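You operate a simulated robot arm through the tools that you are given. There is no shell and no other tool.

You run a simulated robot arm. Do the job below in one go: nothing can be reset, and whatever is moved stays where it is left.

## Task
Put both rollers from the plywood board in the blue bench drawer, shut it and latch it. Where these are worked on the way, their far stop is far enough and under half their travel is too little: blue bench drawer.

The check looks at the end state, three seconds after you hand in, the way a careful person would. Anything else that was tipped, shoved, dropped, spilled or broken makes it a failure.

## Robot
A 7-joint arm with a fingered hand, fixed in place. Base frame: the origin is at the foot of the arm, x ahead of it, y to its left, z up. Lengths are in mm, angles in rad, forces in N, time in s.
Its first joint turns from -2.897 to 2.897 rad. Payload 3.7 kg.
The tool frame sits at the grasp point between the pads (the TCP): z along the fingers, y along the line on which they close. The tips reach 25 mm beyond it. The gripper opens to 88 mm. The gripper's body begins 29 mm behind the TCP. The gripper is a hand of 5 fingers: y runs from the thumb to the fingers, the wrist lies at [-13, -106, -174] in the tool frame, and closing takes about 1.5 s.
Orientation is that of the tool frame in the base frame, as [roll, pitch, yaw] about the fixed x, y, z axes, in that order (R = Rz(yaw) Ry(pitch) Rx(roll)). With the fingers straight down and the wrist toward the robot, the tool's x, y and z point along [0, 1, 0], [1, 0, 0] and [0, 0, -1] of the base frame.

## Interface
- The arm moves only by the tool drive_tool. Its argument "plan" is one flat list of numbers, 7 for each row, row after row: the turn, a rotation vector about the tool's x, y, z in degrees, then the shift along the tool's x, y, z in mm, then the closure in counts, from 0 (fully open) to 255 (shut). In form: [ax, ay, az, x, y, z, jaw, ax, ay, az, x, y, z, jaw, ...]. A call has 1 to 20 rows; each row shifts and turns the commanded pose from where the row before left it, along the tool's axes as they then stand. Rows are played at 5 a second. More than 50 mm and 0.15 rad between two rows, or a gripper value outside its range, and nothing of the call is played. Where a pose cannot be reached the arm comes as near as it can. A force on the tool above 50 N (or 10 N above the force at the start of the call, whichever is more), or a blocked arm, ends the call early, and 0.2 s more pass. The fingers move at their own pace (about 108 mm/s each) and stop on an object; they squeeze with about 29 N. The grip force told is the motor's: it shows also when the fingers shut on nothing. Time passes only in rows, and 0.2 s behind the last, so rows that do not move let the fingers close. The reply holds the time, the measured pose of the TCP, the force on the tool along the base axes, the opening and the grip force, in the units named above and with some noise, with the torque about the TCP (base axes, N m) and any sound that the robot's microphone picked up.
- Cameras (640 x 400 px; columns grow to the right, rows downward): "scene" is fixed at [395, 497.9, 1272.3]; the picture's right is [-1.00, 0.07, 0.00], its down [0.01, 0.20, -0.98] and it looks along [-0.07, -0.98, -0.20] (base axes); focal length 313 px, centre (320, 200). "wrist" rides on the gripper at [59, -79, -105] in the tool frame; the picture's right is [-0.73, 0.32, -0.61], its down [-0.62, -0.68, 0.38] and it looks along [-0.29, 0.66, 0.70] (tool axes); focal length 234 px, centre (320, 200). There is no depth. A picture from a camera that has moved, and an enlarged one, comes with that camera's place and axes in the base frame and with its lens. The place of the scene camera against the robot may be out by one fixed shift of up to 12 mm in any direction.
- grab_frame(camera): a new picture of that camera. The clock stands still meanwhile.
- grasp_type(shape): the hand has 5 fingers and takes this shape, open, in about a second: jaw (thumb against the fingers, like two jaws); tri (thumb and two fingers); tip (a fingertip pinch); poke (one finger out to press); point (the index stretched); flat (the hand flat); cup (the hand cupped); fist (a fist). The gripper value then closes the fingers along that shape, each until it touches; the sizes above hold for jaw. It gives what a move gives, with no picture.
- inspect(camera, box): a new picture of the part [left, top, right, bottom] of that camera's present view, enlarged. The clock stands still meanwhile.
- finish_job(): hands the job in; it is judged then, once.

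Nothing tells you positions but the pictures and the camera data. Unless the task says otherwise, let go and move clear before handing in.

The tools are called after "Request:" by a JSON object that holds its "api" and its "payload". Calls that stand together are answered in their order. drive_tool: Moves the arm, as the interface text tells. Its arguments: {"type":"object","properties":{"plan":{"type":"array","items":{"type":"number"}}},"required":["plan"]} The other tools are called the same way: grasp_type (shape) gives the hand a shape; grab_frame (camera) takes a picture; inspect (camera, box) takes an enlarged picture of a part of a camera's view; finish_job () hands the job in.

At the start:

```text
clock: 0.0
ee_pos: [299.1, -505.8, 1184.3]
orientation: [3.139, -0.001, 1.569]
ft_force: [0.4, -0.2, 0.4]
torque: [0.01, 0.0, 0.04]
grip_width: 87.4
grasp_force: 0.1
shape: jaw
```

scene: 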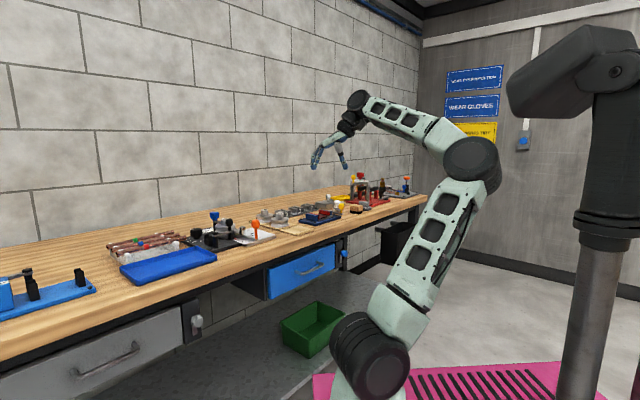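
wrist: 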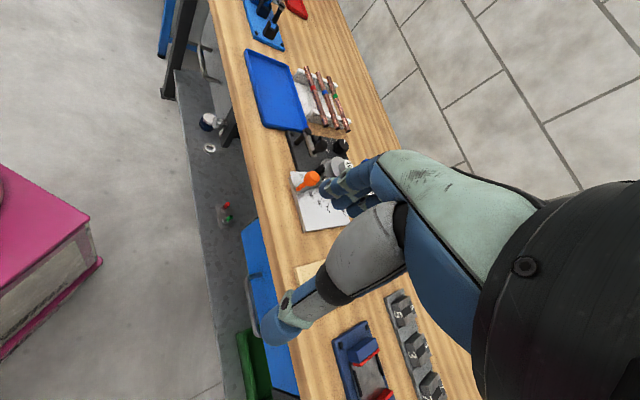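

I see a long workbench with many objects, a blue bench drawer in the middle, and the arm held above the bench. I'll take enlarged views to find the plywood board, the rollers and the drawer latch.

Request:
{"api": "inspect", "payload": {"camera": "scene", "box": [180, 180, 360, 300]}}

Request:
{"api": "inspect", "payload": {"camera": "scene", "box": [320, 160, 440, 240]}}

Request:
{"api": "inspect", "payload": {"camera": "scene", "box": [250, 225, 370, 305]}}

Request:
{"api": "inspect", "payload": {"camera": "wrist", "box": [220, 120, 460, 400]}}

```text
3.33 times, centred on (270, 240) of scene
camera zoom: at [395.0, 497.9, 1272.3], right [-1.0, 0.07, 0.0], down [0.01, 0.2, -0.98], along [-0.07, -0.98, -0.2], focal length 1044 px, centre (487, 67)
```

zoom: 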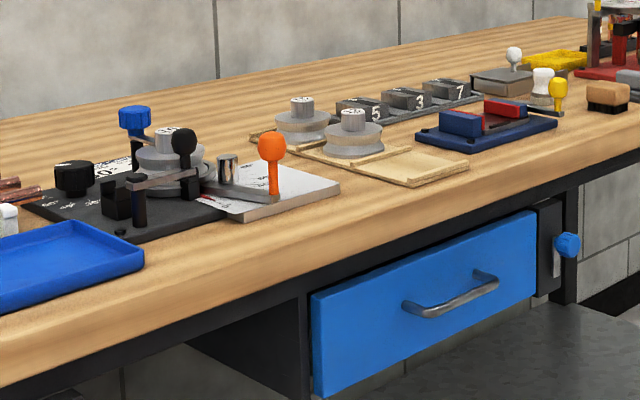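

```text
5.00 times, centred on (380, 200) of scene
camera zoom: at [395.0, 497.9, 1272.3], right [-1.0, 0.07, 0.0], down [0.01, 0.2, -0.98], along [-0.07, -0.98, -0.2], focal length 1567 px, centre (20, 200)
```

zoom: 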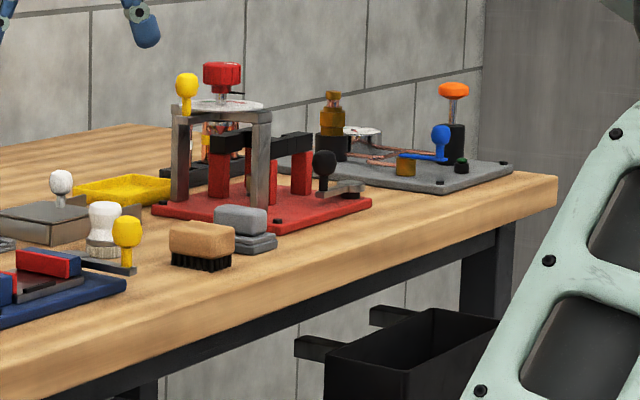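

```text
5.00 times, centred on (310, 265) of scene
camera zoom: at [395.0, 497.9, 1272.3], right [-1.0, 0.07, 0.0], down [0.01, 0.2, -0.98], along [-0.07, -0.98, -0.2], focal length 1567 px, centre (370, -125)
```

zoom: 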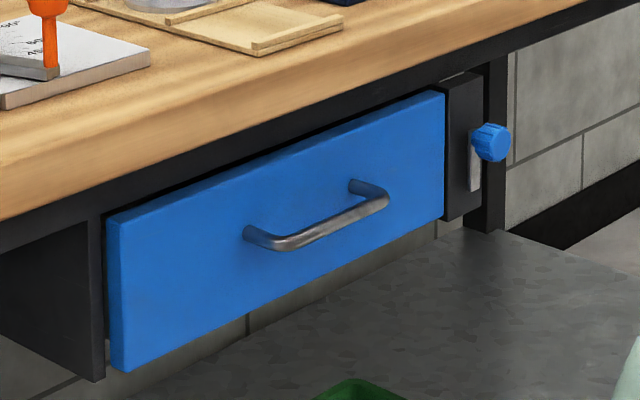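

```text
1.43 times, centred on (340, 260) of wrist
camera zoom: at [219.2, -447.2, 1289.5], right [0.32, -0.73, 0.61], down [-0.68, -0.62, -0.38], along [0.66, -0.29, -0.69], focal length 334 px, centre (291, 114)
```

zoom: 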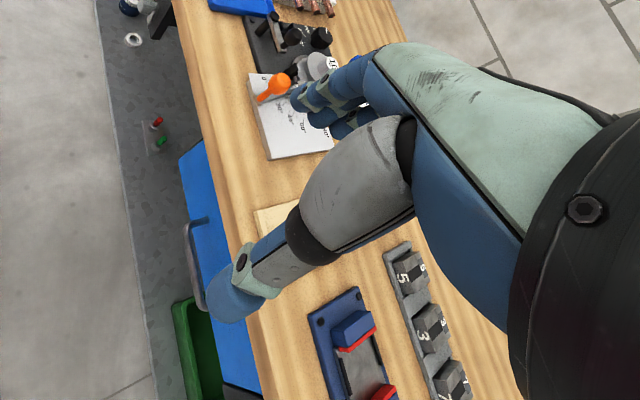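

The bench runs diagonally in the base frame, with its front edge about 690 mm from the base. The plywood board with two grey rollers stands above the blue drawer, and the latch has a blue knob to the right of it. I'll turn the hand to face the bench and look through the wrist camera.

Request:
{"api": "drive_tool", "payload": {"plan": [0, 0, 8, 0, 0, 0, 0, 0, 0, 8, 0, 0, 0, 0, 0, 0, 8, 0, 0, 0, 0, 0, 0, 8, 0, 0, 0, 0, 0, 0, 8, 0, 0, 0, 0, 0, 0, 8, 0, 0, 0, 0, 0, 0, 0, 0, 0, 0, 0]}}

Request:
{"api": "grab_frame", "payload": {"camera": "wrist"}}

Request:
{"api": "grab_frame", "payload": {"camera": "scene"}}

```text
clock: 1.6
ee_pos: [299.8, -505.9, 1184.4]
orientation: [3.14, 0.0, 0.729]
ft_force: [0.2, -0.2, 0.5]
torque: [-0.04, 0.0, -0.03]
grip_width: 87.7
grasp_force: 0.0
shape: jaw
```

```text
taken
camera wrist: at [289.4, -408.1, 1289.4], right [-0.33, -0.72, 0.61], down [-0.92, 0.09, -0.38], along [0.22, -0.68, -0.69], focal length 234 px, centre (320, 200)
```

wrist: 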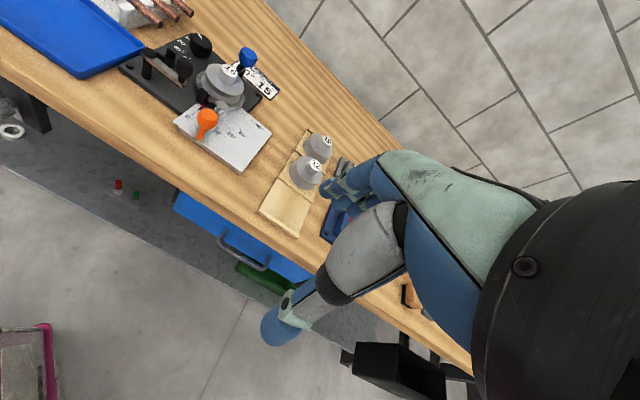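

```text
taken
```

scene: 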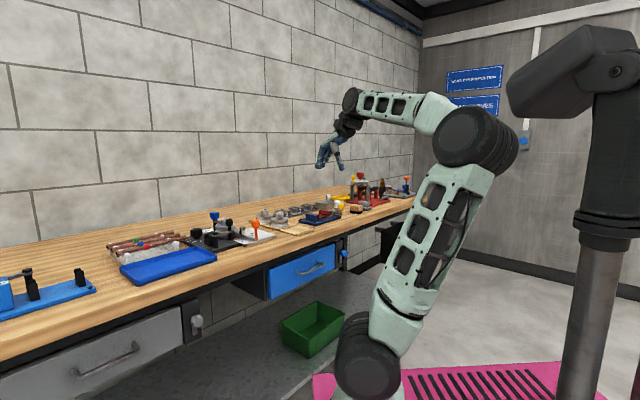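

The wrist view now shows the two rollers on the plywood board, with tapes beside them. I'll zoom in on the rollers and on the drawer.

Request:
{"api": "inspect", "payload": {"camera": "wrist", "box": [240, 110, 360, 250]}}

Request:
{"api": "inspect", "payload": {"camera": "wrist", "box": [160, 170, 320, 290]}}

Request:
{"api": "inspect", "payload": {"camera": "scene", "box": [250, 195, 320, 240]}}

Request:
{"api": "inspect", "payload": {"camera": "scene", "box": [320, 230, 360, 280]}}

```text
2.86 times, centred on (300, 180) of wrist
camera zoom: at [289.4, -408.1, 1289.4], right [-0.33, -0.72, 0.61], down [-0.92, 0.09, -0.38], along [0.22, -0.68, -0.69], focal length 669 px, centre (377, 257)
```

zoom: 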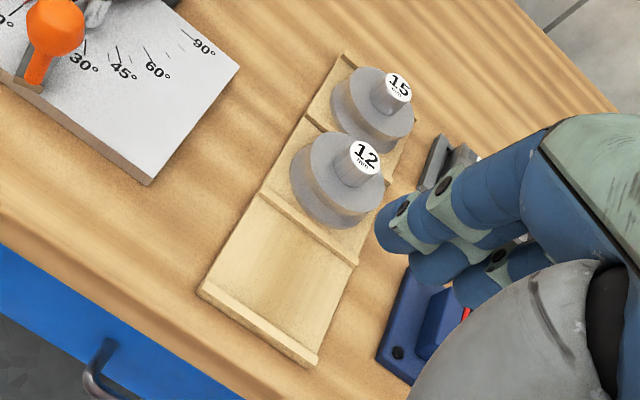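

```text
3.33 times, centred on (240, 230) of wrist
camera zoom: at [289.4, -408.1, 1289.4], right [-0.33, -0.72, 0.61], down [-0.92, 0.09, -0.38], along [0.22, -0.68, -0.69], focal length 781 px, centre (587, 100)
```

zoom: 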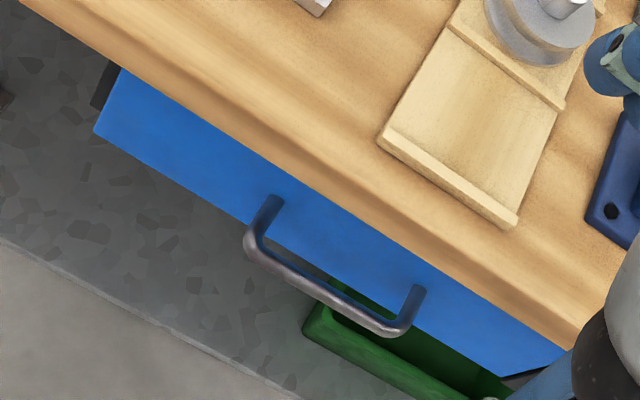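

```text
8.89 times, centred on (285, 218) of scene
camera zoom: at [395.0, 497.9, 1272.3], right [-1.0, 0.07, 0.0], down [0.01, 0.2, -0.98], along [-0.07, -0.98, -0.2], focal length 2785 px, centre (631, 44)
```

zoom: 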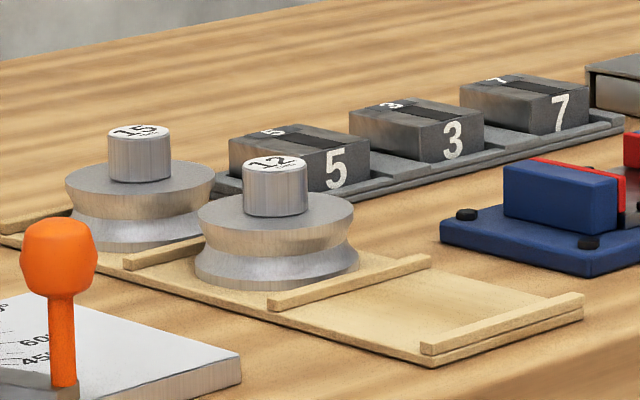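

```text
8.00 times, centred on (340, 255) of scene
camera zoom: at [395.0, 497.9, 1272.3], right [-1.0, 0.07, 0.0], down [0.01, 0.2, -0.98], along [-0.07, -0.98, -0.2], focal length 2507 px, centre (160, -240)
```

zoom: 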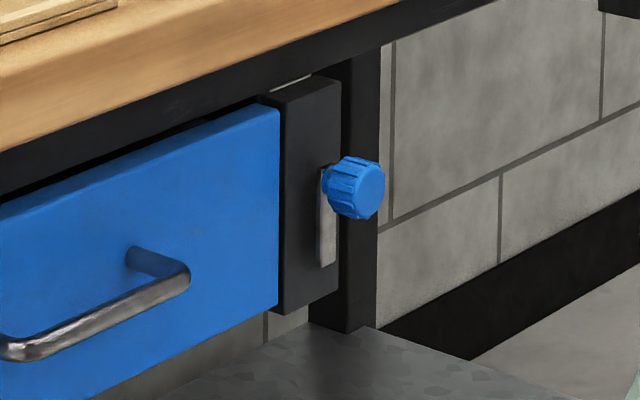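

The rollers "12" and "15" stand on the board near (470,-745) and (537,-813), with cap tops at about z 967. The drawer handle is near (351,-628,768), and the latch bar seems to hang down, clear of the drawer. Next I'll look at the hand itself, then move for a second view to refine these numbers.

Request:
{"api": "inspect", "payload": {"camera": "scene", "box": [290, 80, 390, 180]}}

Request:
{"api": "drive_tool", "payload": {"plan": [0, 0, -3, -40, 0, 0, 0, 0, 0, 0, -45, 0, 0, 0, 0, 0, 0, -45, 0, 0, 0, 0, 0, 0, 0, -45, 0, 0, 0, 0, 0, 0, -45, 0, 0, 0, 0, 0, 0, 0, 0, 0]}}

Request:
{"api": "grab_frame", "payload": {"camera": "wrist"}}

```text
4.00 times, centred on (340, 130) of scene
camera zoom: at [395.0, 497.9, 1272.3], right [-1.0, 0.07, 0.0], down [0.01, 0.2, -0.98], along [-0.07, -0.98, -0.2], focal length 1253 px, centre (240, 480)
```

zoom: 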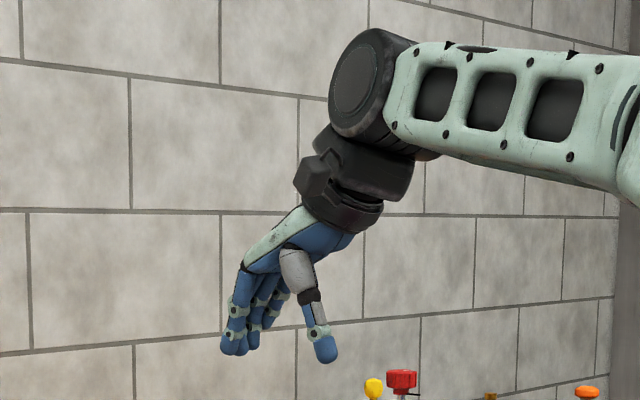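

```text
clock: 3.0
ee_pos: [141.3, -533.0, 1183.8]
orientation: [3.141, -0.001, 0.784]
ft_force: [-0.5, -0.1, -0.3]
torque: [0.02, 0.07, 0.03]
grip_width: 87.8
grasp_force: 0.0
shape: jaw
```

```text
taken
camera wrist: at [126.7, -435.2, 1288.7], right [-0.29, -0.74, 0.61], down [-0.92, 0.04, -0.38], along [0.26, -0.67, -0.7], focal length 234 px, centre (320, 200)
```

wrist: 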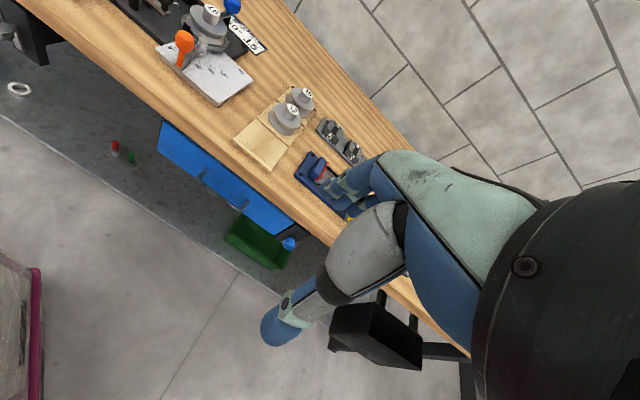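

The move stopped short in y compared with the command. I'll wait a moment and check whether the arm is just lagging.

Request:
{"api": "drive_tool", "payload": {"plan": [0, 0, 0, 0, 0, 0, 0, 0, 0, 0, 0, 0, 0, 0]}}

Request:
{"api": "grab_frame", "payload": {"camera": "scene"}}

```text
clock: 3.6
ee_pos: [142.3, -533.0, 1184.0]
orientation: [3.14, -0.001, 0.785]
ft_force: [-0.3, -0.2, -0.9]
torque: [0.02, -0.03, 0.01]
grip_width: 87.7
grasp_force: 0.0
shape: jaw
```

```text
taken
```

scene: 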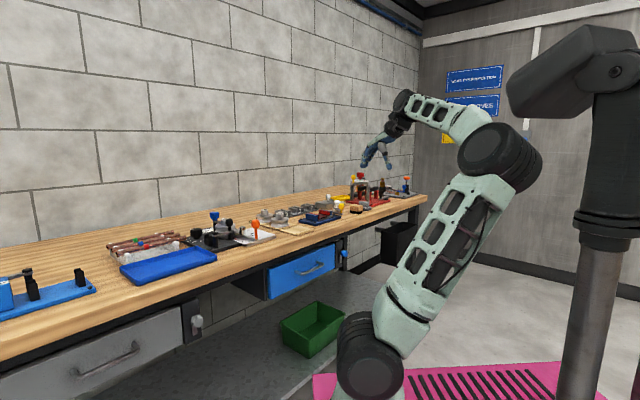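

The arm has hit its reach limit at this height, so the commanded point lay beyond it. Reach should improve lower down, so I'll move back a little and lower while watching how the commanded pose behaves.

Request:
{"api": "drive_tool", "payload": {"plan": [0, 0, 0, 0, 0, 40, 0, 0, 0, 0, 0, 0, 40, 0, 0, 0, 0, 0, 0, 0, 0]}}

Request:
{"api": "grab_frame", "payload": {"camera": "wrist"}}

Request:
{"api": "inspect", "payload": {"camera": "wrist", "box": [220, 60, 340, 180]}}

Request:
{"api": "inspect", "payload": {"camera": "wrist", "box": [150, 120, 310, 280]}}

```text
clock: 4.4
ee_pos: [141.2, -533.3, 1103.9]
orientation: [3.14, 0.0, 0.784]
ft_force: [-0.1, 0.6, -0.1]
torque: [0.0, 0.01, 0.04]
grip_width: 87.7
grasp_force: 0.1
shape: jaw
```

```text
taken
camera wrist: at [126.8, -435.8, 1209.4], right [-0.29, -0.74, 0.61], down [-0.92, 0.04, -0.38], along [0.26, -0.67, -0.69], focal length 234 px, centre (320, 200)
```

wrist: 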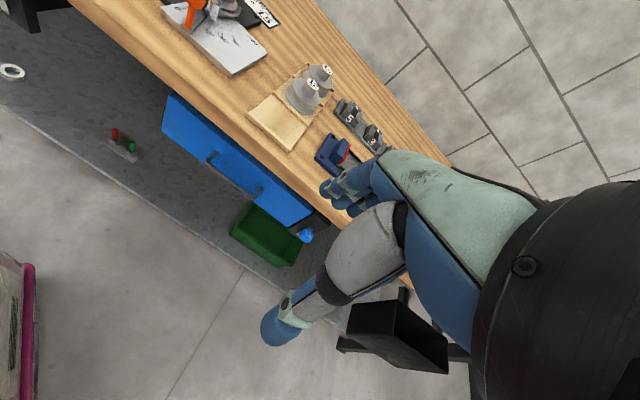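

```text
3.33 times, centred on (280, 120) of wrist
camera zoom: at [126.8, -435.8, 1209.4], right [-0.29, -0.74, 0.61], down [-0.92, 0.04, -0.38], along [0.26, -0.67, -0.69], focal length 781 px, centre (453, 467)
```

zoom: 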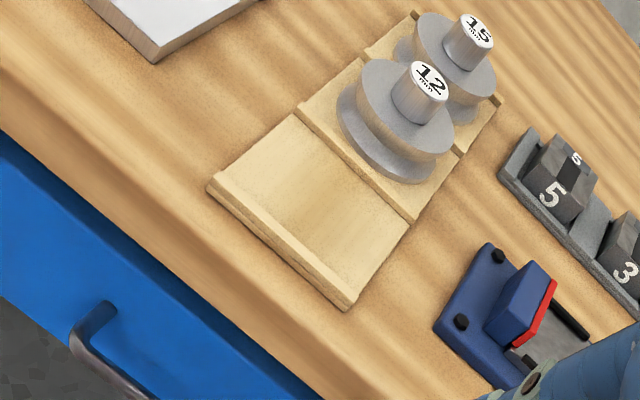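

```text
2.50 times, centred on (230, 200) of wrist
camera zoom: at [126.8, -435.8, 1209.4], right [-0.29, -0.74, 0.61], down [-0.92, 0.04, -0.38], along [0.26, -0.67, -0.69], focal length 585 px, centre (545, 200)
```

zoom: 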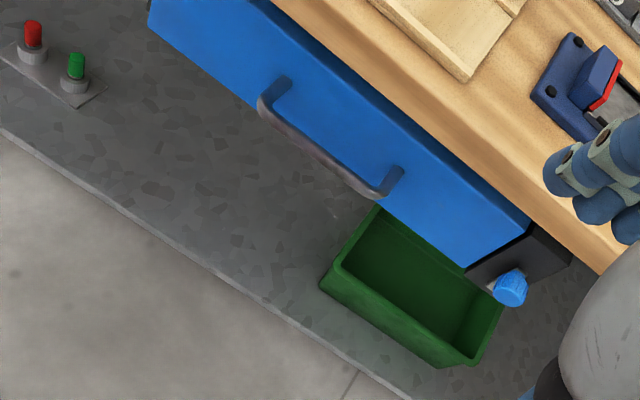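

The moves are consistent again: the bench axis lies at 45° in the base frame, the handle bar is at about (352,-630,760), and the drawer face is about 36 mm behind it. I'll bring the hand in front of the handle while still high, then tilt the fingers toward the drawer.

Request:
{"api": "drive_tool", "payload": {"plan": [0, 0, 0, 40, 20, 0, 0, 0, 0, 0, 40, 20, 0, 0, 0, 0, 0, 0, 20, 40, 0, 0, 0, 0, 0, 0, 45, 0, 0, 0, 0, 0, 0, 45, 0, 0, 0, 0, 0, 0, 45, 0, 0, 0, 0, 0, 0, 0, 0]}}

```text
clock: 6.0
ee_pos: [241.0, -518.1, 929.7]
orientation: [3.14, 0.0, 0.782]
ft_force: [-0.3, -0.2, -0.2]
torque: [0.0, 0.01, -0.03]
grip_width: 87.8
grasp_force: 0.1
shape: jaw
```

The hand arrived as commanded at n≈537, in line with the handle. Now I'll tilt the hand 80° so the fingers point at the drawer.

Request:
{"api": "drive_tool", "payload": {"plan": [-8, 0, 0, 0, 0, 0, 0, -8, 0, 0, 0, 0, 0, 0, -8, 0, 0, 0, 0, 0, 0, -8, 0, 0, 0, 0, 0, 0, -8, 0, 0, 0, 0, 0, 0, -8, 0, 0, 0, 0, 0, 0, -8, 0, 0, 0, 0, 0, 0, -8, 0, 0, 0, 0, 0, 0, -8, 0, 0, 0, 0, 0, 0, -8, 0, 0, 0, 0, 0, 0, 0, 0, 0, 0, 0, 0, 0]}}

Request:
{"api": "grab_frame", "payload": {"camera": "wrist"}}

Request:
{"api": "grab_frame", "payload": {"camera": "scene"}}

```text
clock: 8.4
ee_pos: [240.1, -520.4, 930.3]
orientation: [1.741, -0.001, 0.785]
ft_force: [0.0, -0.4, 0.8]
torque: [0.01, 0.02, -0.03]
grip_width: 87.5
grasp_force: 0.0
shape: jaw
```

```text
taken
camera wrist: at [199.6, -394.5, 870.1], right [-0.9, -0.13, 0.42], down [-0.26, -0.62, -0.74], along [0.36, -0.77, 0.53], focal length 234 px, centre (320, 200)
```

wrist: 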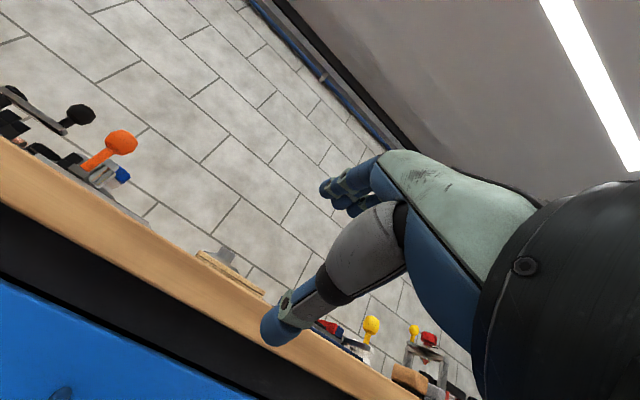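

```text
taken
```

scene: 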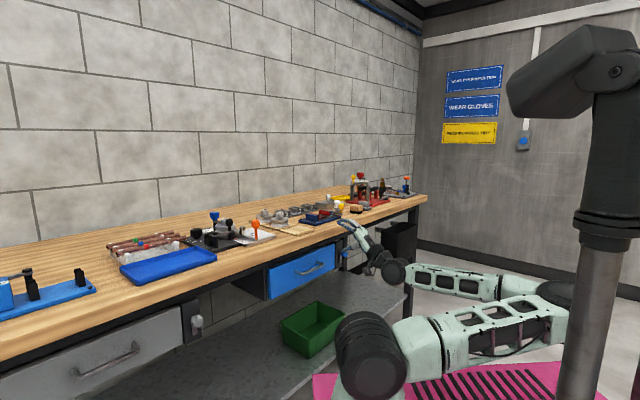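

The fingers now point at the drawer. I'll lower to handle height, still about 150 mm in front of it, and partly close the hand.

Request:
{"api": "drive_tool", "payload": {"plan": [0, 0, 0, 0, -41.85, 7.38, 0, 0, 0, 0, 0, -41.85, 7.38, 0, 0, 0, 0, 0, -41.85, 7.38, 60, 0, 0, 0, 0, -41.85, 7.38, 90, 0, 0, 0, 0, 0, 0, 90, 0, 0, 0, 0, 0, 0, 90]}}

Request:
{"api": "grab_frame", "payload": {"camera": "wrist"}}

Request:
{"api": "grab_frame", "payload": {"camera": "scene"}}

```text
clock: 9.8
ee_pos: [240.5, -519.6, 760.3]
orientation: [1.742, 0.0, 0.785]
ft_force: [-0.2, 0.1, -0.3]
torque: [0.0, -0.03, 0.0]
grip_width: 57.3
grasp_force: 0.0
shape: jaw
```

```text
taken
camera wrist: at [199.9, -394.5, 700.2], right [-0.9, -0.13, 0.42], down [-0.26, -0.62, -0.74], along [0.36, -0.77, 0.53], focal length 234 px, centre (320, 200)
```

wrist: 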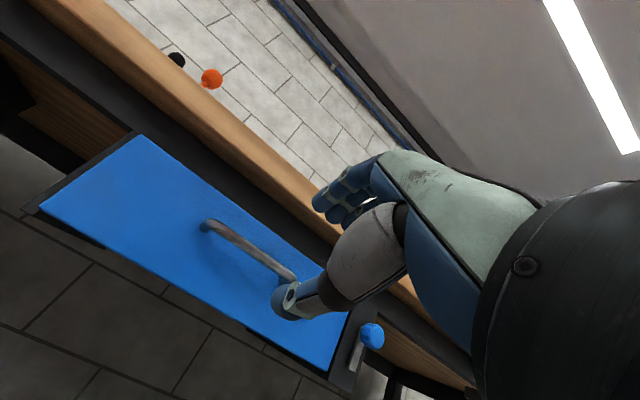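

```text
taken
```

scene: 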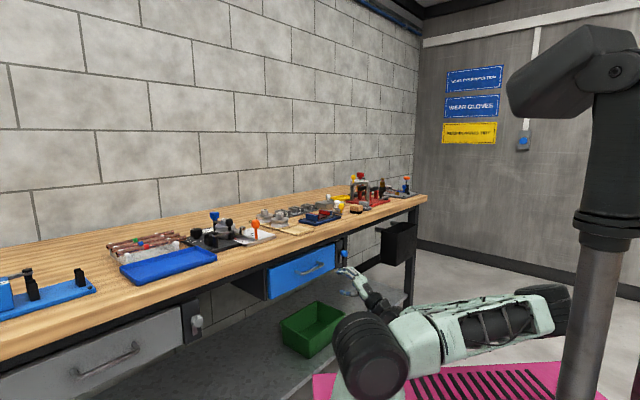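

The handle bar fits with n≈694, s≈-198 and z≈762, directly ahead of the hand. I'll advance most of the way and check again.

Request:
{"api": "drive_tool", "payload": {"plan": [0, 0, 0, 0, 7, 36.4, 90, 0, 0, 0, 0, 7, 36.4, 90, 0, 0, 0, 0, 6.4, 36.4, 90, 0, 0, 0, 0, 0, 0, 90]}}

Request:
{"api": "grab_frame", "payload": {"camera": "wrist"}}

Request:
{"api": "inspect", "payload": {"camera": "scene", "box": [280, 235, 400, 315]}}

```text
clock: 10.8
ee_pos: [319.6, -598.8, 760.2]
orientation: [1.744, -0.001, 0.784]
ft_force: [0.1, 0.1, -0.7]
torque: [0.0, 0.02, -0.02]
grip_width: 57.3
grasp_force: 0.1
shape: jaw
```

```text
taken
camera wrist: at [278.2, -474.0, 701.1], right [-0.9, -0.13, 0.42], down [-0.26, -0.62, -0.74], along [0.36, -0.77, 0.53], focal length 234 px, centre (320, 200)
```

wrist: 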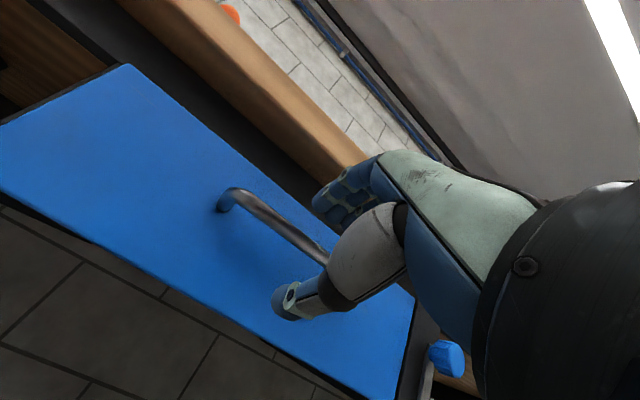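

```text
5.00 times, centred on (340, 275) of scene
camera zoom: at [395.0, 497.9, 1272.3], right [-1.0, 0.07, 0.0], down [0.01, 0.2, -0.98], along [-0.07, -0.98, -0.2], focal length 1567 px, centre (220, -175)
```

zoom: 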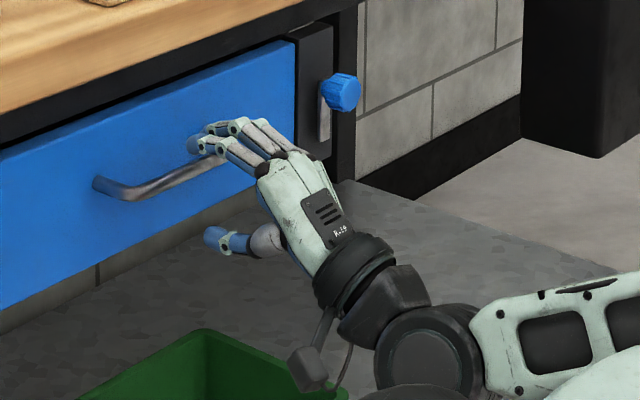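

The bar passes between the thumb and the fingers. I'll advance the last 37 mm and close.

Request:
{"api": "drive_tool", "payload": {"plan": [0, 0, 0, 0, 3.4, 18.2, 90, 0, 0, 0, 0, 3.3, 18.2, 90, 0, 0, 0, 0, 0, 0, 255, 0, 0, 0, 0, 0, 0, 255, 0, 0, 0, 0, 0, 0, 255, 0, 0, 0, 0, 0, 0, 255, 0, 0, 0, 0, 0, 0, 255, 0, 0, 0, 0, 0, 0, 255]}}

Request:
{"api": "grab_frame", "payload": {"camera": "wrist"}}

Request:
{"api": "inspect", "payload": {"camera": "scene", "box": [280, 235, 400, 315]}}

```text
clock: 12.6
ee_pos: [344.8, -624.0, 760.9]
orientation: [1.744, 0.0, 0.783]
ft_force: [1.5, -0.2, -3.0]
torque: [-0.1, 0.08, 0.06]
grip_width: 0.0
grasp_force: 28.7
shape: jaw
```

```text
taken
camera wrist: at [303.8, -499.9, 701.2], right [-0.9, -0.13, 0.42], down [-0.26, -0.62, -0.74], along [0.36, -0.77, 0.53], focal length 234 px, centre (320, 200)
```

wrist: 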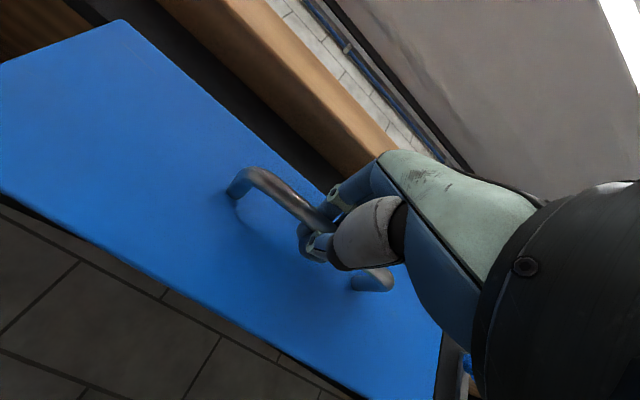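

```text
5.00 times, centred on (340, 275) of scene
camera zoom: at [395.0, 497.9, 1272.3], right [-1.0, 0.07, 0.0], down [0.01, 0.2, -0.98], along [-0.07, -0.98, -0.2], focal length 1567 px, centre (220, -175)
```

zoom: 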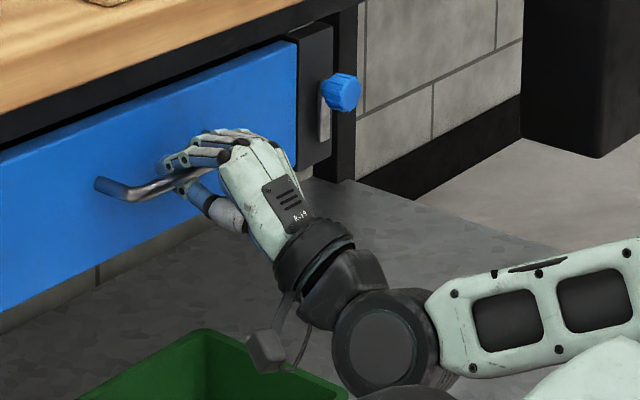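

The fingers have wrapped round the bar; the reading of 0 is the fingers curling closed behind it. I'll pull gently straight out and check that the drawer follows.

Request:
{"api": "drive_tool", "payload": {"plan": [0, 0, 0, 0, -1.74, -9.85, 255, 0, 0, 0, 0, -1.74, -9.85, 255, 0, 0, 0, 0, -1.74, -9.85, 255, 0, 0, 0, 0, -1.74, -9.85, 255]}}

Request:
{"api": "grab_frame", "payload": {"camera": "wrist"}}

Request:
{"api": "inspect", "payload": {"camera": "scene", "box": [250, 225, 400, 325]}}

```text
clock: 13.6
ee_pos: [317.9, -597.0, 760.4]
orientation: [1.744, 0.0, 0.785]
ft_force: [-0.9, -0.8, -5.3]
torque: [-0.09, 0.09, 0.0]
grip_width: 0.0
grasp_force: 29.1
shape: jaw
```

```text
taken
camera wrist: at [275.7, -471.7, 701.3], right [-0.9, -0.13, 0.42], down [-0.26, -0.62, -0.74], along [0.36, -0.77, 0.53], focal length 234 px, centre (320, 200)
```

wrist: 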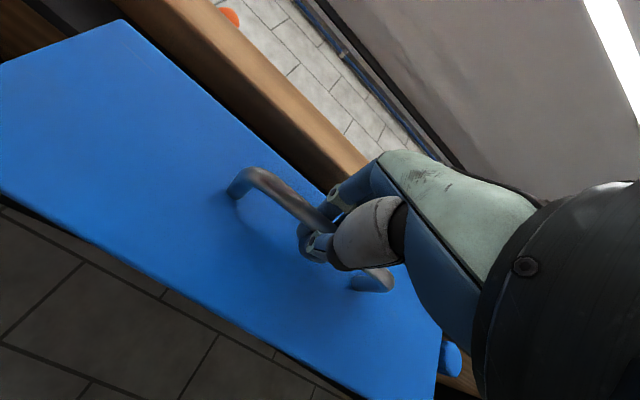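

```text
4.00 times, centred on (325, 275) of scene
camera zoom: at [395.0, 497.9, 1272.3], right [-1.0, 0.07, 0.0], down [0.01, 0.2, -0.98], along [-0.07, -0.98, -0.2], focal length 1253 px, centre (300, -100)
```

zoom: 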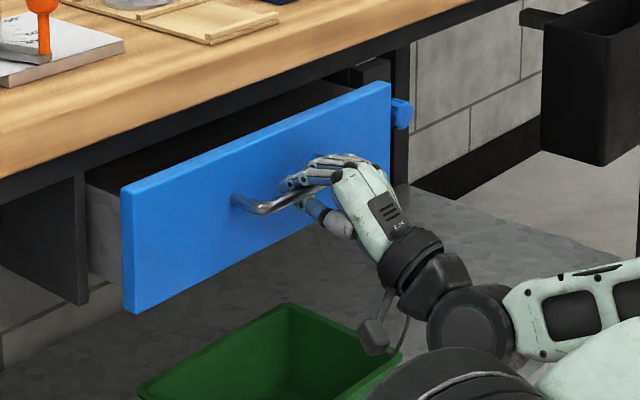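

The drawer follows easily, about 38 mm out so far. I'll keep pulling toward its stop.

Request:
{"api": "drive_tool", "payload": {"plan": [0, 0, 0, 0, -2.6, -14.77, 255, 0, 0, 0, 0, -2.6, -14.77, 255, 0, 0, 0, 0, -2.6, -14.77, 255, 0, 0, 0, 0, -2.6, -14.77, 255, 0, 0, 0, 0, -2.6, -14.77, 255, 0, 0, 0, 0, -2.6, -14.77, 255, 0, 0, 0, 0, -2.6, -14.77, 255, 0, 0, 0, 0, -2.6, -14.77, 255]}}

Request:
{"api": "grab_frame", "payload": {"camera": "scene"}}

```text
clock: 15.4
ee_pos: [232.6, -511.5, 759.7]
orientation: [1.743, 0.0, 0.782]
ft_force: [-2.9, -3.0, -3.8]
torque: [-0.07, 0.05, 0.03]
grip_width: 0.1
grasp_force: 29.3
shape: jaw
```

```text
taken
```

scene: 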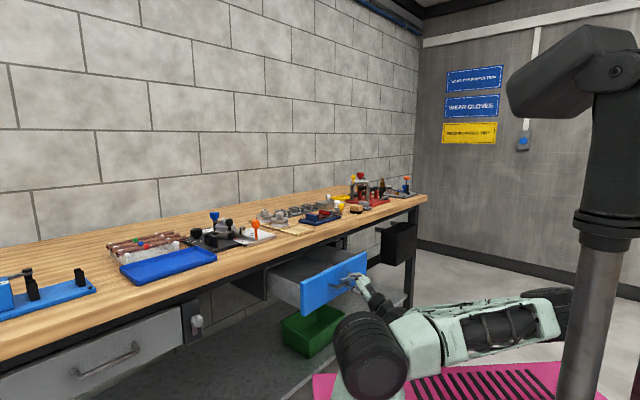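

It is open about 160 mm. I'll continue to the stop in small steps.

Request:
{"api": "drive_tool", "payload": {"plan": [0, 0, 0, 0, -1.74, -9.85, 255, 0, 0, 0, 0, -1.74, -9.85, 255, 0, 0, 0, 0, -1.74, -9.85, 255, 0, 0, 0, 0, -1.74, -9.85, 255, 0, 0, 0, 0, -1.74, -9.85, 255, 0, 0, 0, 0, -1.74, -9.85, 255, 0, 0, 0, 0, -1.74, -9.85, 255, 0, 0, 0, 0, -1.74, -9.85, 255]}}

Request:
{"api": "inspect", "payload": {"camera": "scene", "box": [240, 200, 440, 330]}}

Request:
{"api": "grab_frame", "payload": {"camera": "wrist"}}

```text
clock: 17.2
ee_pos: [176.1, -454.5, 760.3]
orientation: [1.743, -0.001, 0.783]
ft_force: [-2.5, -2.6, -6.2]
torque: [-0.07, 0.07, 0.03]
grip_width: 0.0
grasp_force: 28.9
shape: jaw
```

```text
3.08 times, centred on (340, 265) of scene
camera zoom: at [395.0, 497.9, 1272.3], right [-1.0, 0.07, 0.0], down [0.01, 0.2, -0.98], along [-0.07, -0.98, -0.2], focal length 964 px, centre (258, 0)
```

zoom: 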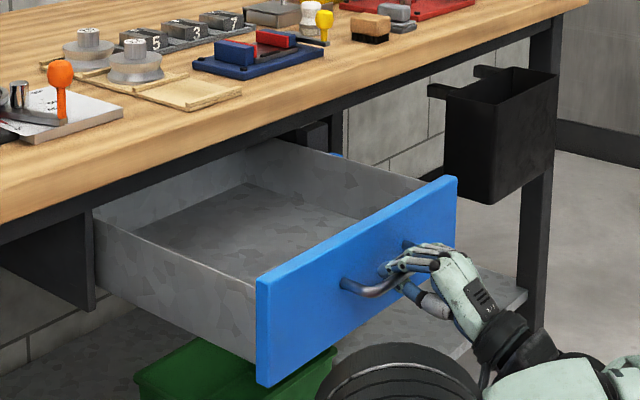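

```text
taken
camera wrist: at [134.9, -329.7, 701.2], right [-0.9, -0.13, 0.42], down [-0.26, -0.62, -0.74], along [0.36, -0.77, 0.53], focal length 234 px, centre (320, 200)
```

wrist: 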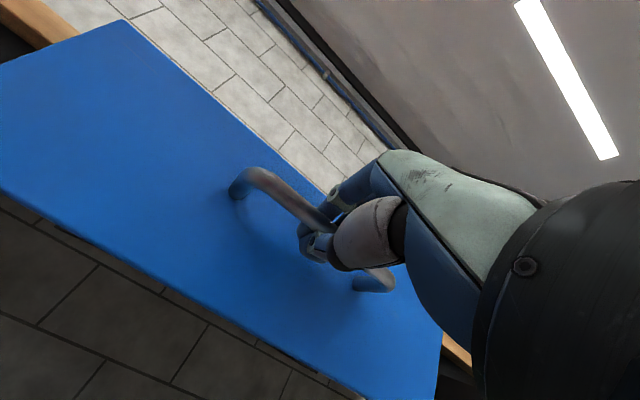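

The drawer is about 240 mm out and still free. I'll pull a bit further to find the stop.

Request:
{"api": "drive_tool", "payload": {"plan": [0, 0, 0, 0, -1.39, -7.88, 255, 0, 0, 0, 0, -1.39, -7.88, 255, 0, 0, 0, 0, -1.39, -7.88, 255, 0, 0, 0, 0, -1.39, -7.88, 255, 0, 0, 0, 0, -1.39, -7.88, 255]}}

Request:
{"api": "inspect", "payload": {"camera": "scene", "box": [240, 200, 440, 330]}}

```text
clock: 18.3
ee_pos: [155.5, -433.1, 760.0]
orientation: [1.747, 0.001, 0.789]
ft_force: [22.9, -36.7, -0.7]
torque: [0.09, 0.21, 0.22]
grip_width: 0.2
grasp_force: 28.4
shape: jaw
stopped in row 5: the force on the tool passed its limit at 60 N (the readings are from after the stop); the commanded pose is now the measured one
```

```text
3.08 times, centred on (340, 265) of scene
camera zoom: at [395.0, 497.9, 1272.3], right [-1.0, 0.07, 0.0], down [0.01, 0.2, -0.98], along [-0.07, -0.98, -0.2], focal length 964 px, centre (258, 0)
```

zoom: 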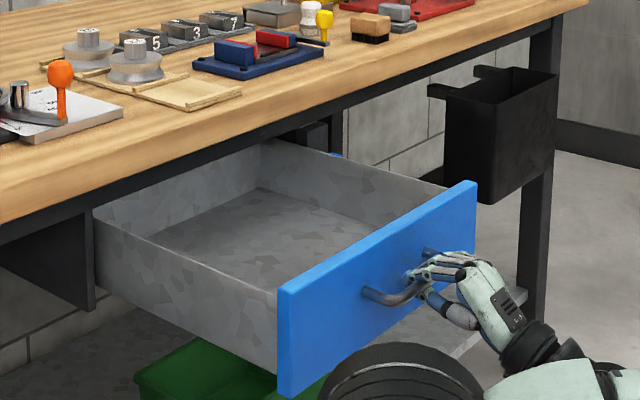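

The drawer hit its far stop at about 270 mm of travel. I'll ease off the stop, open the hand and back away from the handle.

Request:
{"api": "drive_tool", "payload": {"plan": [0, 0, 0, 0, 0.7, 3.9, 255, 0, 0, 0, 0, 0, 0, 0, 0, 0, 0, 0, 0, 0, 0, 0, 0, 0, 0, 0, 0, 0, 0, 0, 0, 0, 0, 0, 0, 0, 0, 0, 0, 0, 0, 0, 0, 0, 0, 0, 0, 0, 0]}}

Request:
{"api": "grab_frame", "payload": {"camera": "wrist"}}

Request:
{"api": "inspect", "payload": {"camera": "scene", "box": [240, 200, 440, 330]}}

```text
clock: 19.9
ee_pos: [157.7, -432.7, 760.2]
orientation: [1.744, 0.001, 0.786]
ft_force: [0.1, 0.2, 0.5]
torque: [-0.01, 0.0, -0.01]
grip_width: 87.7
grasp_force: 0.1
shape: jaw
```

```text
taken
camera wrist: at [114.7, -309.1, 701.2], right [-0.9, -0.13, 0.42], down [-0.26, -0.62, -0.74], along [0.36, -0.77, 0.53], focal length 234 px, centre (320, 200)
```

wrist: 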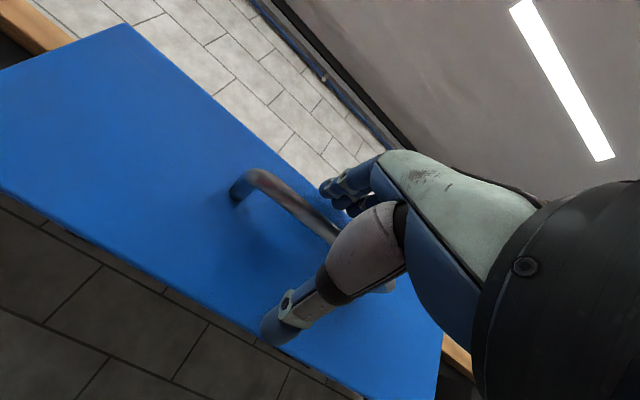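

```text
3.08 times, centred on (340, 265) of scene
camera zoom: at [395.0, 497.9, 1272.3], right [-1.0, 0.07, 0.0], down [0.01, 0.2, -0.98], along [-0.07, -0.98, -0.2], focal length 964 px, centre (258, 0)
```

zoom: 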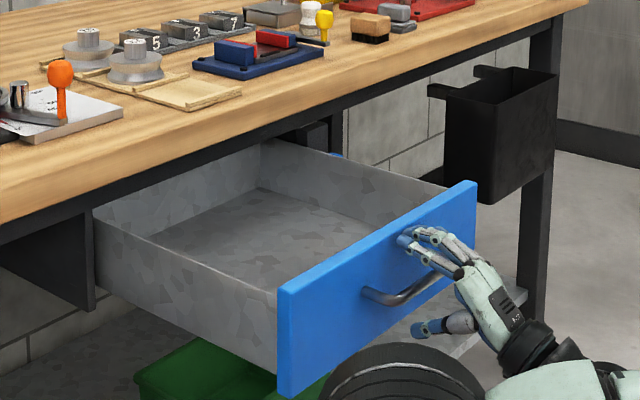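

The hand is open and free. I'll back off 50 mm and then rise.

Request:
{"api": "drive_tool", "payload": {"plan": [0, 0, 0, 0, -4.34, -24.6, 0, 0, 0, 0, 0, -4.34, -24.6, 0, 0, 0, 0, 0, 0, 0, 0]}}

Request:
{"api": "grab_frame", "payload": {"camera": "wrist"}}

```text
clock: 20.7
ee_pos: [120.8, -399.5, 759.9]
orientation: [1.746, 0.001, 0.789]
ft_force: [0.4, -0.1, -0.2]
torque: [0.01, 0.04, 0.01]
grip_width: 87.6
grasp_force: 0.1
shape: jaw
```

```text
taken
camera wrist: at [79.1, -274.0, 700.7], right [-0.9, -0.13, 0.42], down [-0.26, -0.63, -0.74], along [0.36, -0.77, 0.53], focal length 234 px, centre (320, 200)
```

wrist: 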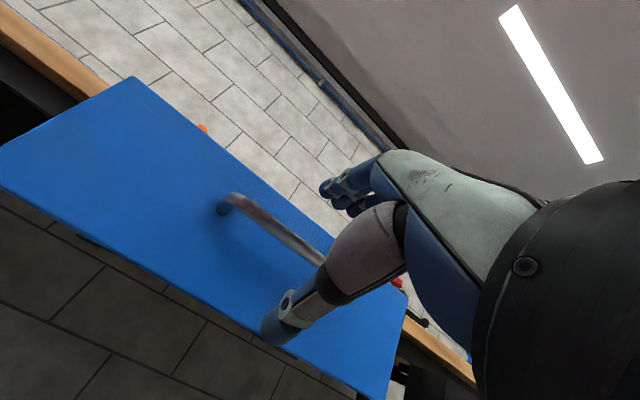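

Clear of the bar. I'll rise 200 mm and then turn the fingers back down.

Request:
{"api": "drive_tool", "payload": {"plan": [0, 0, 0, 0, 39.4, -6.94, 0, 0, 0, 0, 0, 39.4, -6.94, 0, 0, 0, 0, 0, 39.4, -6.94, 0, 0, 0, 0, 0, 39.4, -6.94, 0, 0, 0, 0, 0, 39.4, -6.94, 0, 0, 0, 0, 0, 39.4, -6.94, 0, 0, 0, 0, 0, 0, 0, 0]}}

Request:
{"api": "grab_frame", "payload": {"camera": "scene"}}

```text
clock: 22.3
ee_pos: [122.2, -398.1, 1000.5]
orientation: [1.745, 0.0, 0.786]
ft_force: [0.1, -1.4, 0.7]
torque: [-0.01, 0.0, 0.02]
grip_width: 88.0
grasp_force: 0.0
shape: jaw
```

```text
taken
```

scene: 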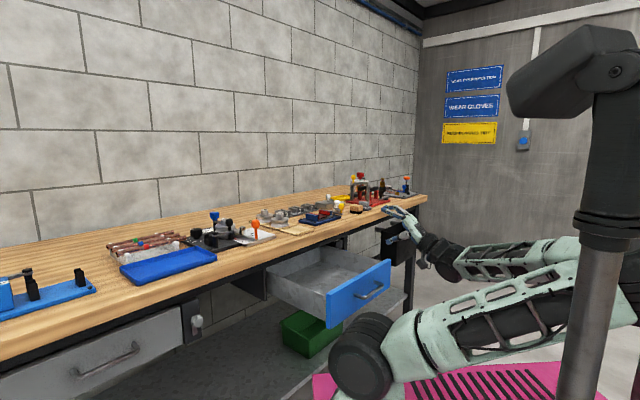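

Now I'll tilt the fingers back to straight down.

Request:
{"api": "drive_tool", "payload": {"plan": [8, 0, 0, 0, 0, 0, 0, 8, 0, 0, 0, 0, 0, 0, 8, 0, 0, 0, 0, 0, 0, 8, 0, 0, 0, 0, 0, 0, 8, 0, 0, 0, 0, 0, 0, 8, 0, 0, 0, 0, 0, 0, 8, 0, 0, 0, 0, 0, 0, 8, 0, 0, 0, 0, 0, 0, 8, 0, 0, 0, 0, 0, 0, 8, 0, 0, 0, 0, 0, 0, 0, 0, 0, 0, 0, 0, 0]}}

Request:
{"api": "grab_frame", "payload": {"camera": "wrist"}}

Request:
{"api": "grab_frame", "payload": {"camera": "scene"}}

```text
clock: 24.7
ee_pos: [120.4, -399.0, 1000.8]
orientation: [-3.14, 0.001, 0.785]
ft_force: [0.6, -0.1, -1.2]
torque: [0.01, -0.01, -0.01]
grip_width: 87.9
grasp_force: 0.1
shape: jaw
```

```text
taken
camera wrist: at [106.7, -300.8, 1105.9], right [-0.28, -0.74, 0.61], down [-0.92, 0.04, -0.38], along [0.26, -0.67, -0.7], focal length 234 px, centre (320, 200)
```

wrist: 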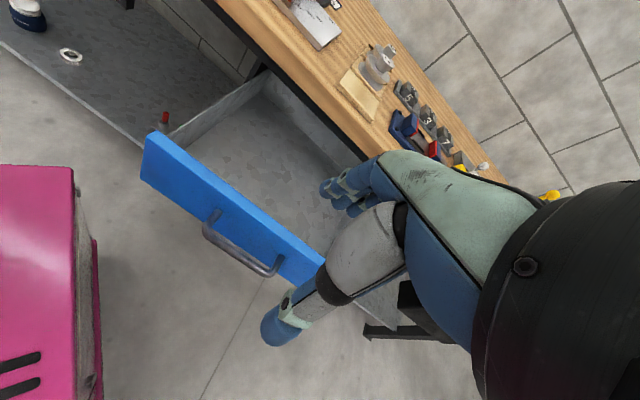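

```text
taken
```

scene: 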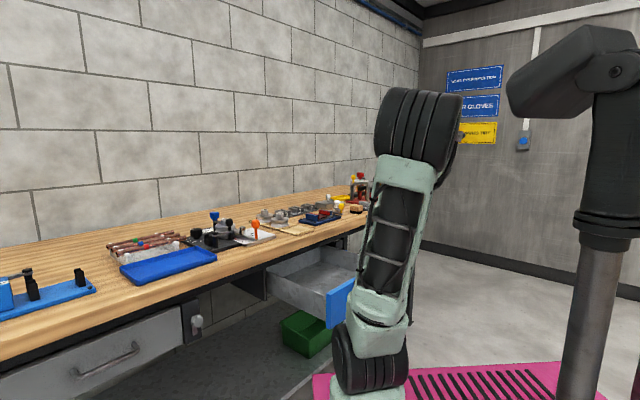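

The arm is upright again. I'll move over the bench along the drawer's centreline toward the rollers, staying above them.

Request:
{"api": "drive_tool", "payload": {"plan": [0, 0, 0, 0, 20, -40, 0, 0, 0, 0, 0, 45, 0, 0, 0, 0, 0, 0, 45, 0, 0, 0, 0, 0, 0, 45, 0, 0, 0, 0, 0, 0, 45, 0, 0, 0, 0, 0, 0, 45, 0, 0, 0, 0, 0, 0, 45, 0, 0, 0, 0, 0, 0, 45, 0, 0, 0, 0, 0, 0, 45, 0, 0, 0, 0, 0, 0, 45, 0, 0, 0, 0, 0, 0, 0, 0, 0]}}

Request:
{"api": "grab_frame", "payload": {"camera": "wrist"}}

Request:
{"api": "inspect", "payload": {"camera": "scene", "box": [220, 120, 400, 240]}}

```text
clock: 27.1
ee_pos: [422.8, -697.6, 1041.1]
orientation: [3.14, 0.001, 0.787]
ft_force: [-0.4, -0.2, -0.3]
torque: [-0.02, 0.0, 0.0]
grip_width: 87.4
grasp_force: 0.0
shape: jaw
```

```text
taken
camera wrist: at [408.2, -600.6, 1146.6], right [-0.28, -0.74, 0.61], down [-0.92, 0.04, -0.38], along [0.26, -0.67, -0.7], focal length 234 px, centre (320, 200)
```

wrist: 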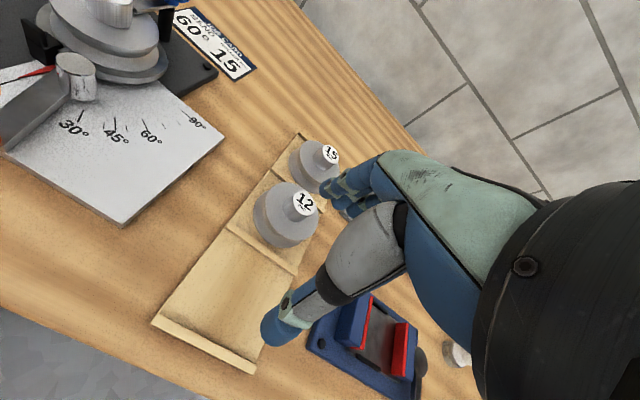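

```text
3.33 times, centred on (310, 180) of scene
camera zoom: at [395.0, 497.9, 1272.3], right [-1.0, 0.07, 0.0], down [0.01, 0.2, -0.98], along [-0.07, -0.98, -0.2], focal length 1044 px, centre (353, 267)
```

zoom: 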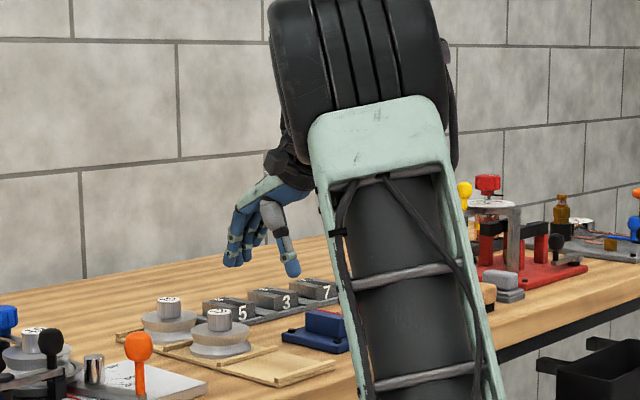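

Zooming in to locate the cap of roller 12 precisely.

Request:
{"api": "inspect", "payload": {"camera": "wrist", "box": [230, 110, 370, 270]}}

```text
2.50 times, centred on (300, 190) of wrist
camera zoom: at [408.2, -600.6, 1146.6], right [-0.28, -0.74, 0.61], down [-0.92, 0.04, -0.38], along [0.26, -0.67, -0.7], focal length 585 px, centre (370, 225)
```

zoom: 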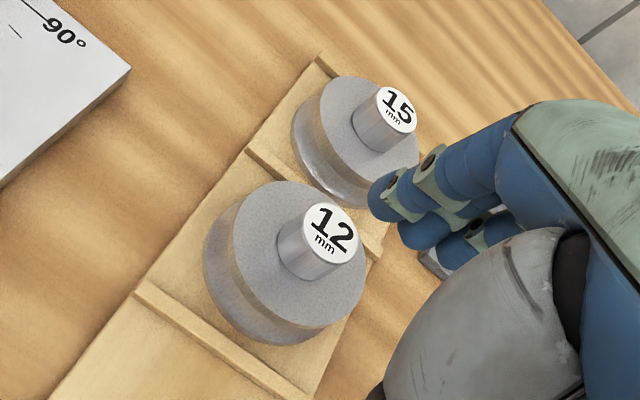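

Combining the views, roller 12's cap top is at about s=-201, n=878, z=951; roller 15 is about 100 mm behind it, near n=979. I'll move above roller 12 and check alignment before going down.

Request:
{"api": "drive_tool", "payload": {"plan": [0, 0, 0, -3.6, 43, 0, 0, 0, 0, 0, -3.6, 42.8, 0, 0, 0, 0, 0, 0, 0, 40, 0, 0, 0, 0, 0, 0, 0, 0]}}

Request:
{"api": "grab_frame", "payload": {"camera": "wrist"}}

Request:
{"api": "inspect", "payload": {"camera": "scene", "box": [240, 150, 360, 240]}}

```text
clock: 28.1
ee_pos: [477.0, -765.7, 1000.3]
orientation: [-3.141, 0.001, 0.787]
ft_force: [0.5, -0.6, 0.4]
torque: [-0.01, 0.0, 0.02]
grip_width: 87.6
grasp_force: 0.0
shape: jaw
```

```text
taken
camera wrist: at [462.7, -666.0, 1106.2], right [-0.28, -0.74, 0.61], down [-0.92, 0.04, -0.38], along [0.26, -0.67, -0.7], focal length 234 px, centre (320, 200)
```

wrist: 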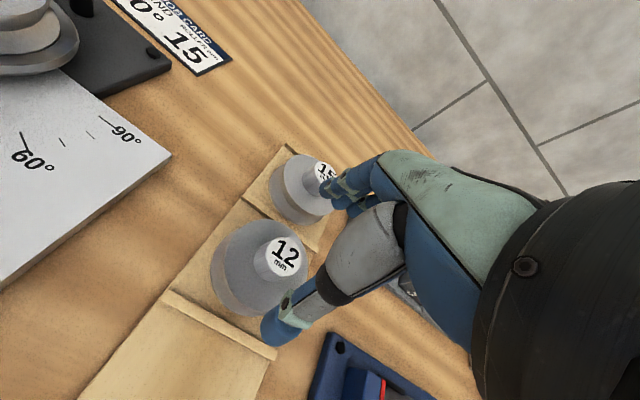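

```text
4.44 times, centred on (300, 195) of scene
camera zoom: at [395.0, 497.9, 1272.3], right [-1.0, 0.07, 0.0], down [0.01, 0.2, -0.98], along [-0.07, -0.98, -0.2], focal length 1393 px, centre (409, 222)
```

zoom: 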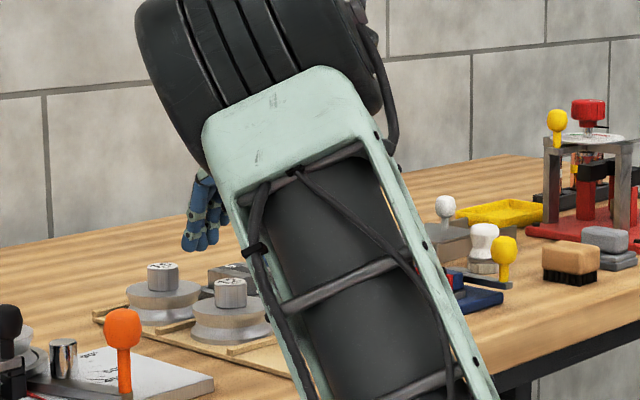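

Alignment is within about 3 mm: the cap is at s≈-200.5, n≈876.5, z≈953. I'll make that correction and descend with the hand open until the tips sit beside the cap.

Request:
{"api": "drive_tool", "payload": {"plan": [0, 0, 0, 3.5, -2.2, 14, 0, 0, 0, 0, 0, 0, 14, 0, 0, 0, 0, 0, 0, 7, 0, 0, 0, 0, 0, 0, 7, 0, 0, 0, 0, 0, 0, 0, 0]}}

Request:
{"api": "grab_frame", "payload": {"camera": "wrist"}}

Request:
{"api": "inspect", "payload": {"camera": "wrist", "box": [200, 140, 400, 360]}}

Request:
{"api": "inspect", "payload": {"camera": "scene", "box": [240, 170, 330, 240]}}

```text
clock: 29.3
ee_pos: [478.0, -758.5, 959.5]
orientation: [-3.141, 0.0, 0.787]
ft_force: [0.7, -0.2, -0.1]
torque: [0.01, 0.01, 0.01]
grip_width: 88.0
grasp_force: 0.0
shape: jaw
```

```text
taken
camera wrist: at [464.3, -662.1, 1064.0], right [-0.28, -0.74, 0.61], down [-0.92, 0.04, -0.38], along [0.26, -0.67, -0.7], focal length 234 px, centre (320, 200)
```

wrist: 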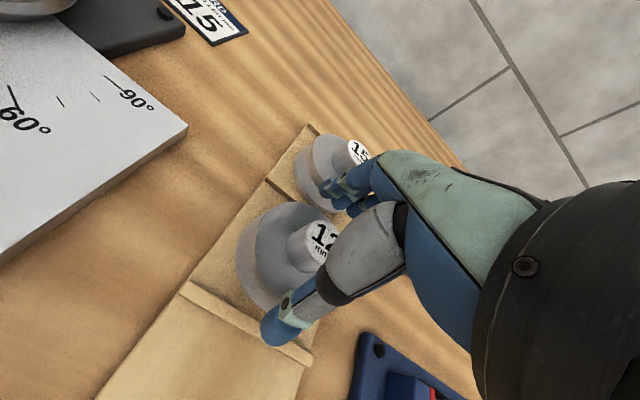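

```text
1.82 times, centred on (300, 250) of wrist
camera zoom: at [464.3, -662.1, 1064.0], right [-0.28, -0.74, 0.61], down [-0.92, 0.04, -0.38], along [0.26, -0.67, -0.7], focal length 426 px, centre (356, 109)
```

zoom: 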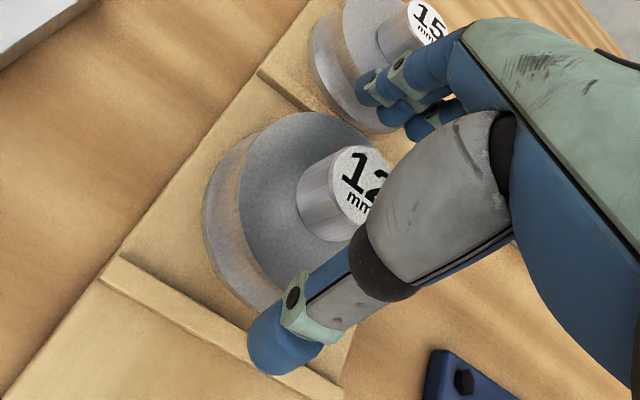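

```text
5.71 times, centred on (285, 205) of scene
camera zoom: at [395.0, 497.9, 1272.3], right [-1.0, 0.07, 0.0], down [0.01, 0.2, -0.98], along [-0.07, -0.98, -0.2], focal length 1791 px, centre (520, 171)
```

zoom: 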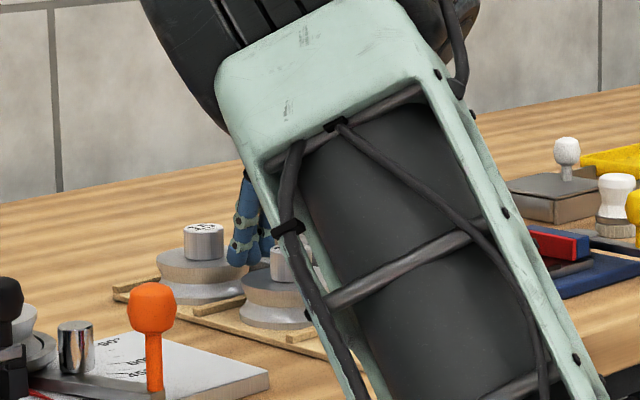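

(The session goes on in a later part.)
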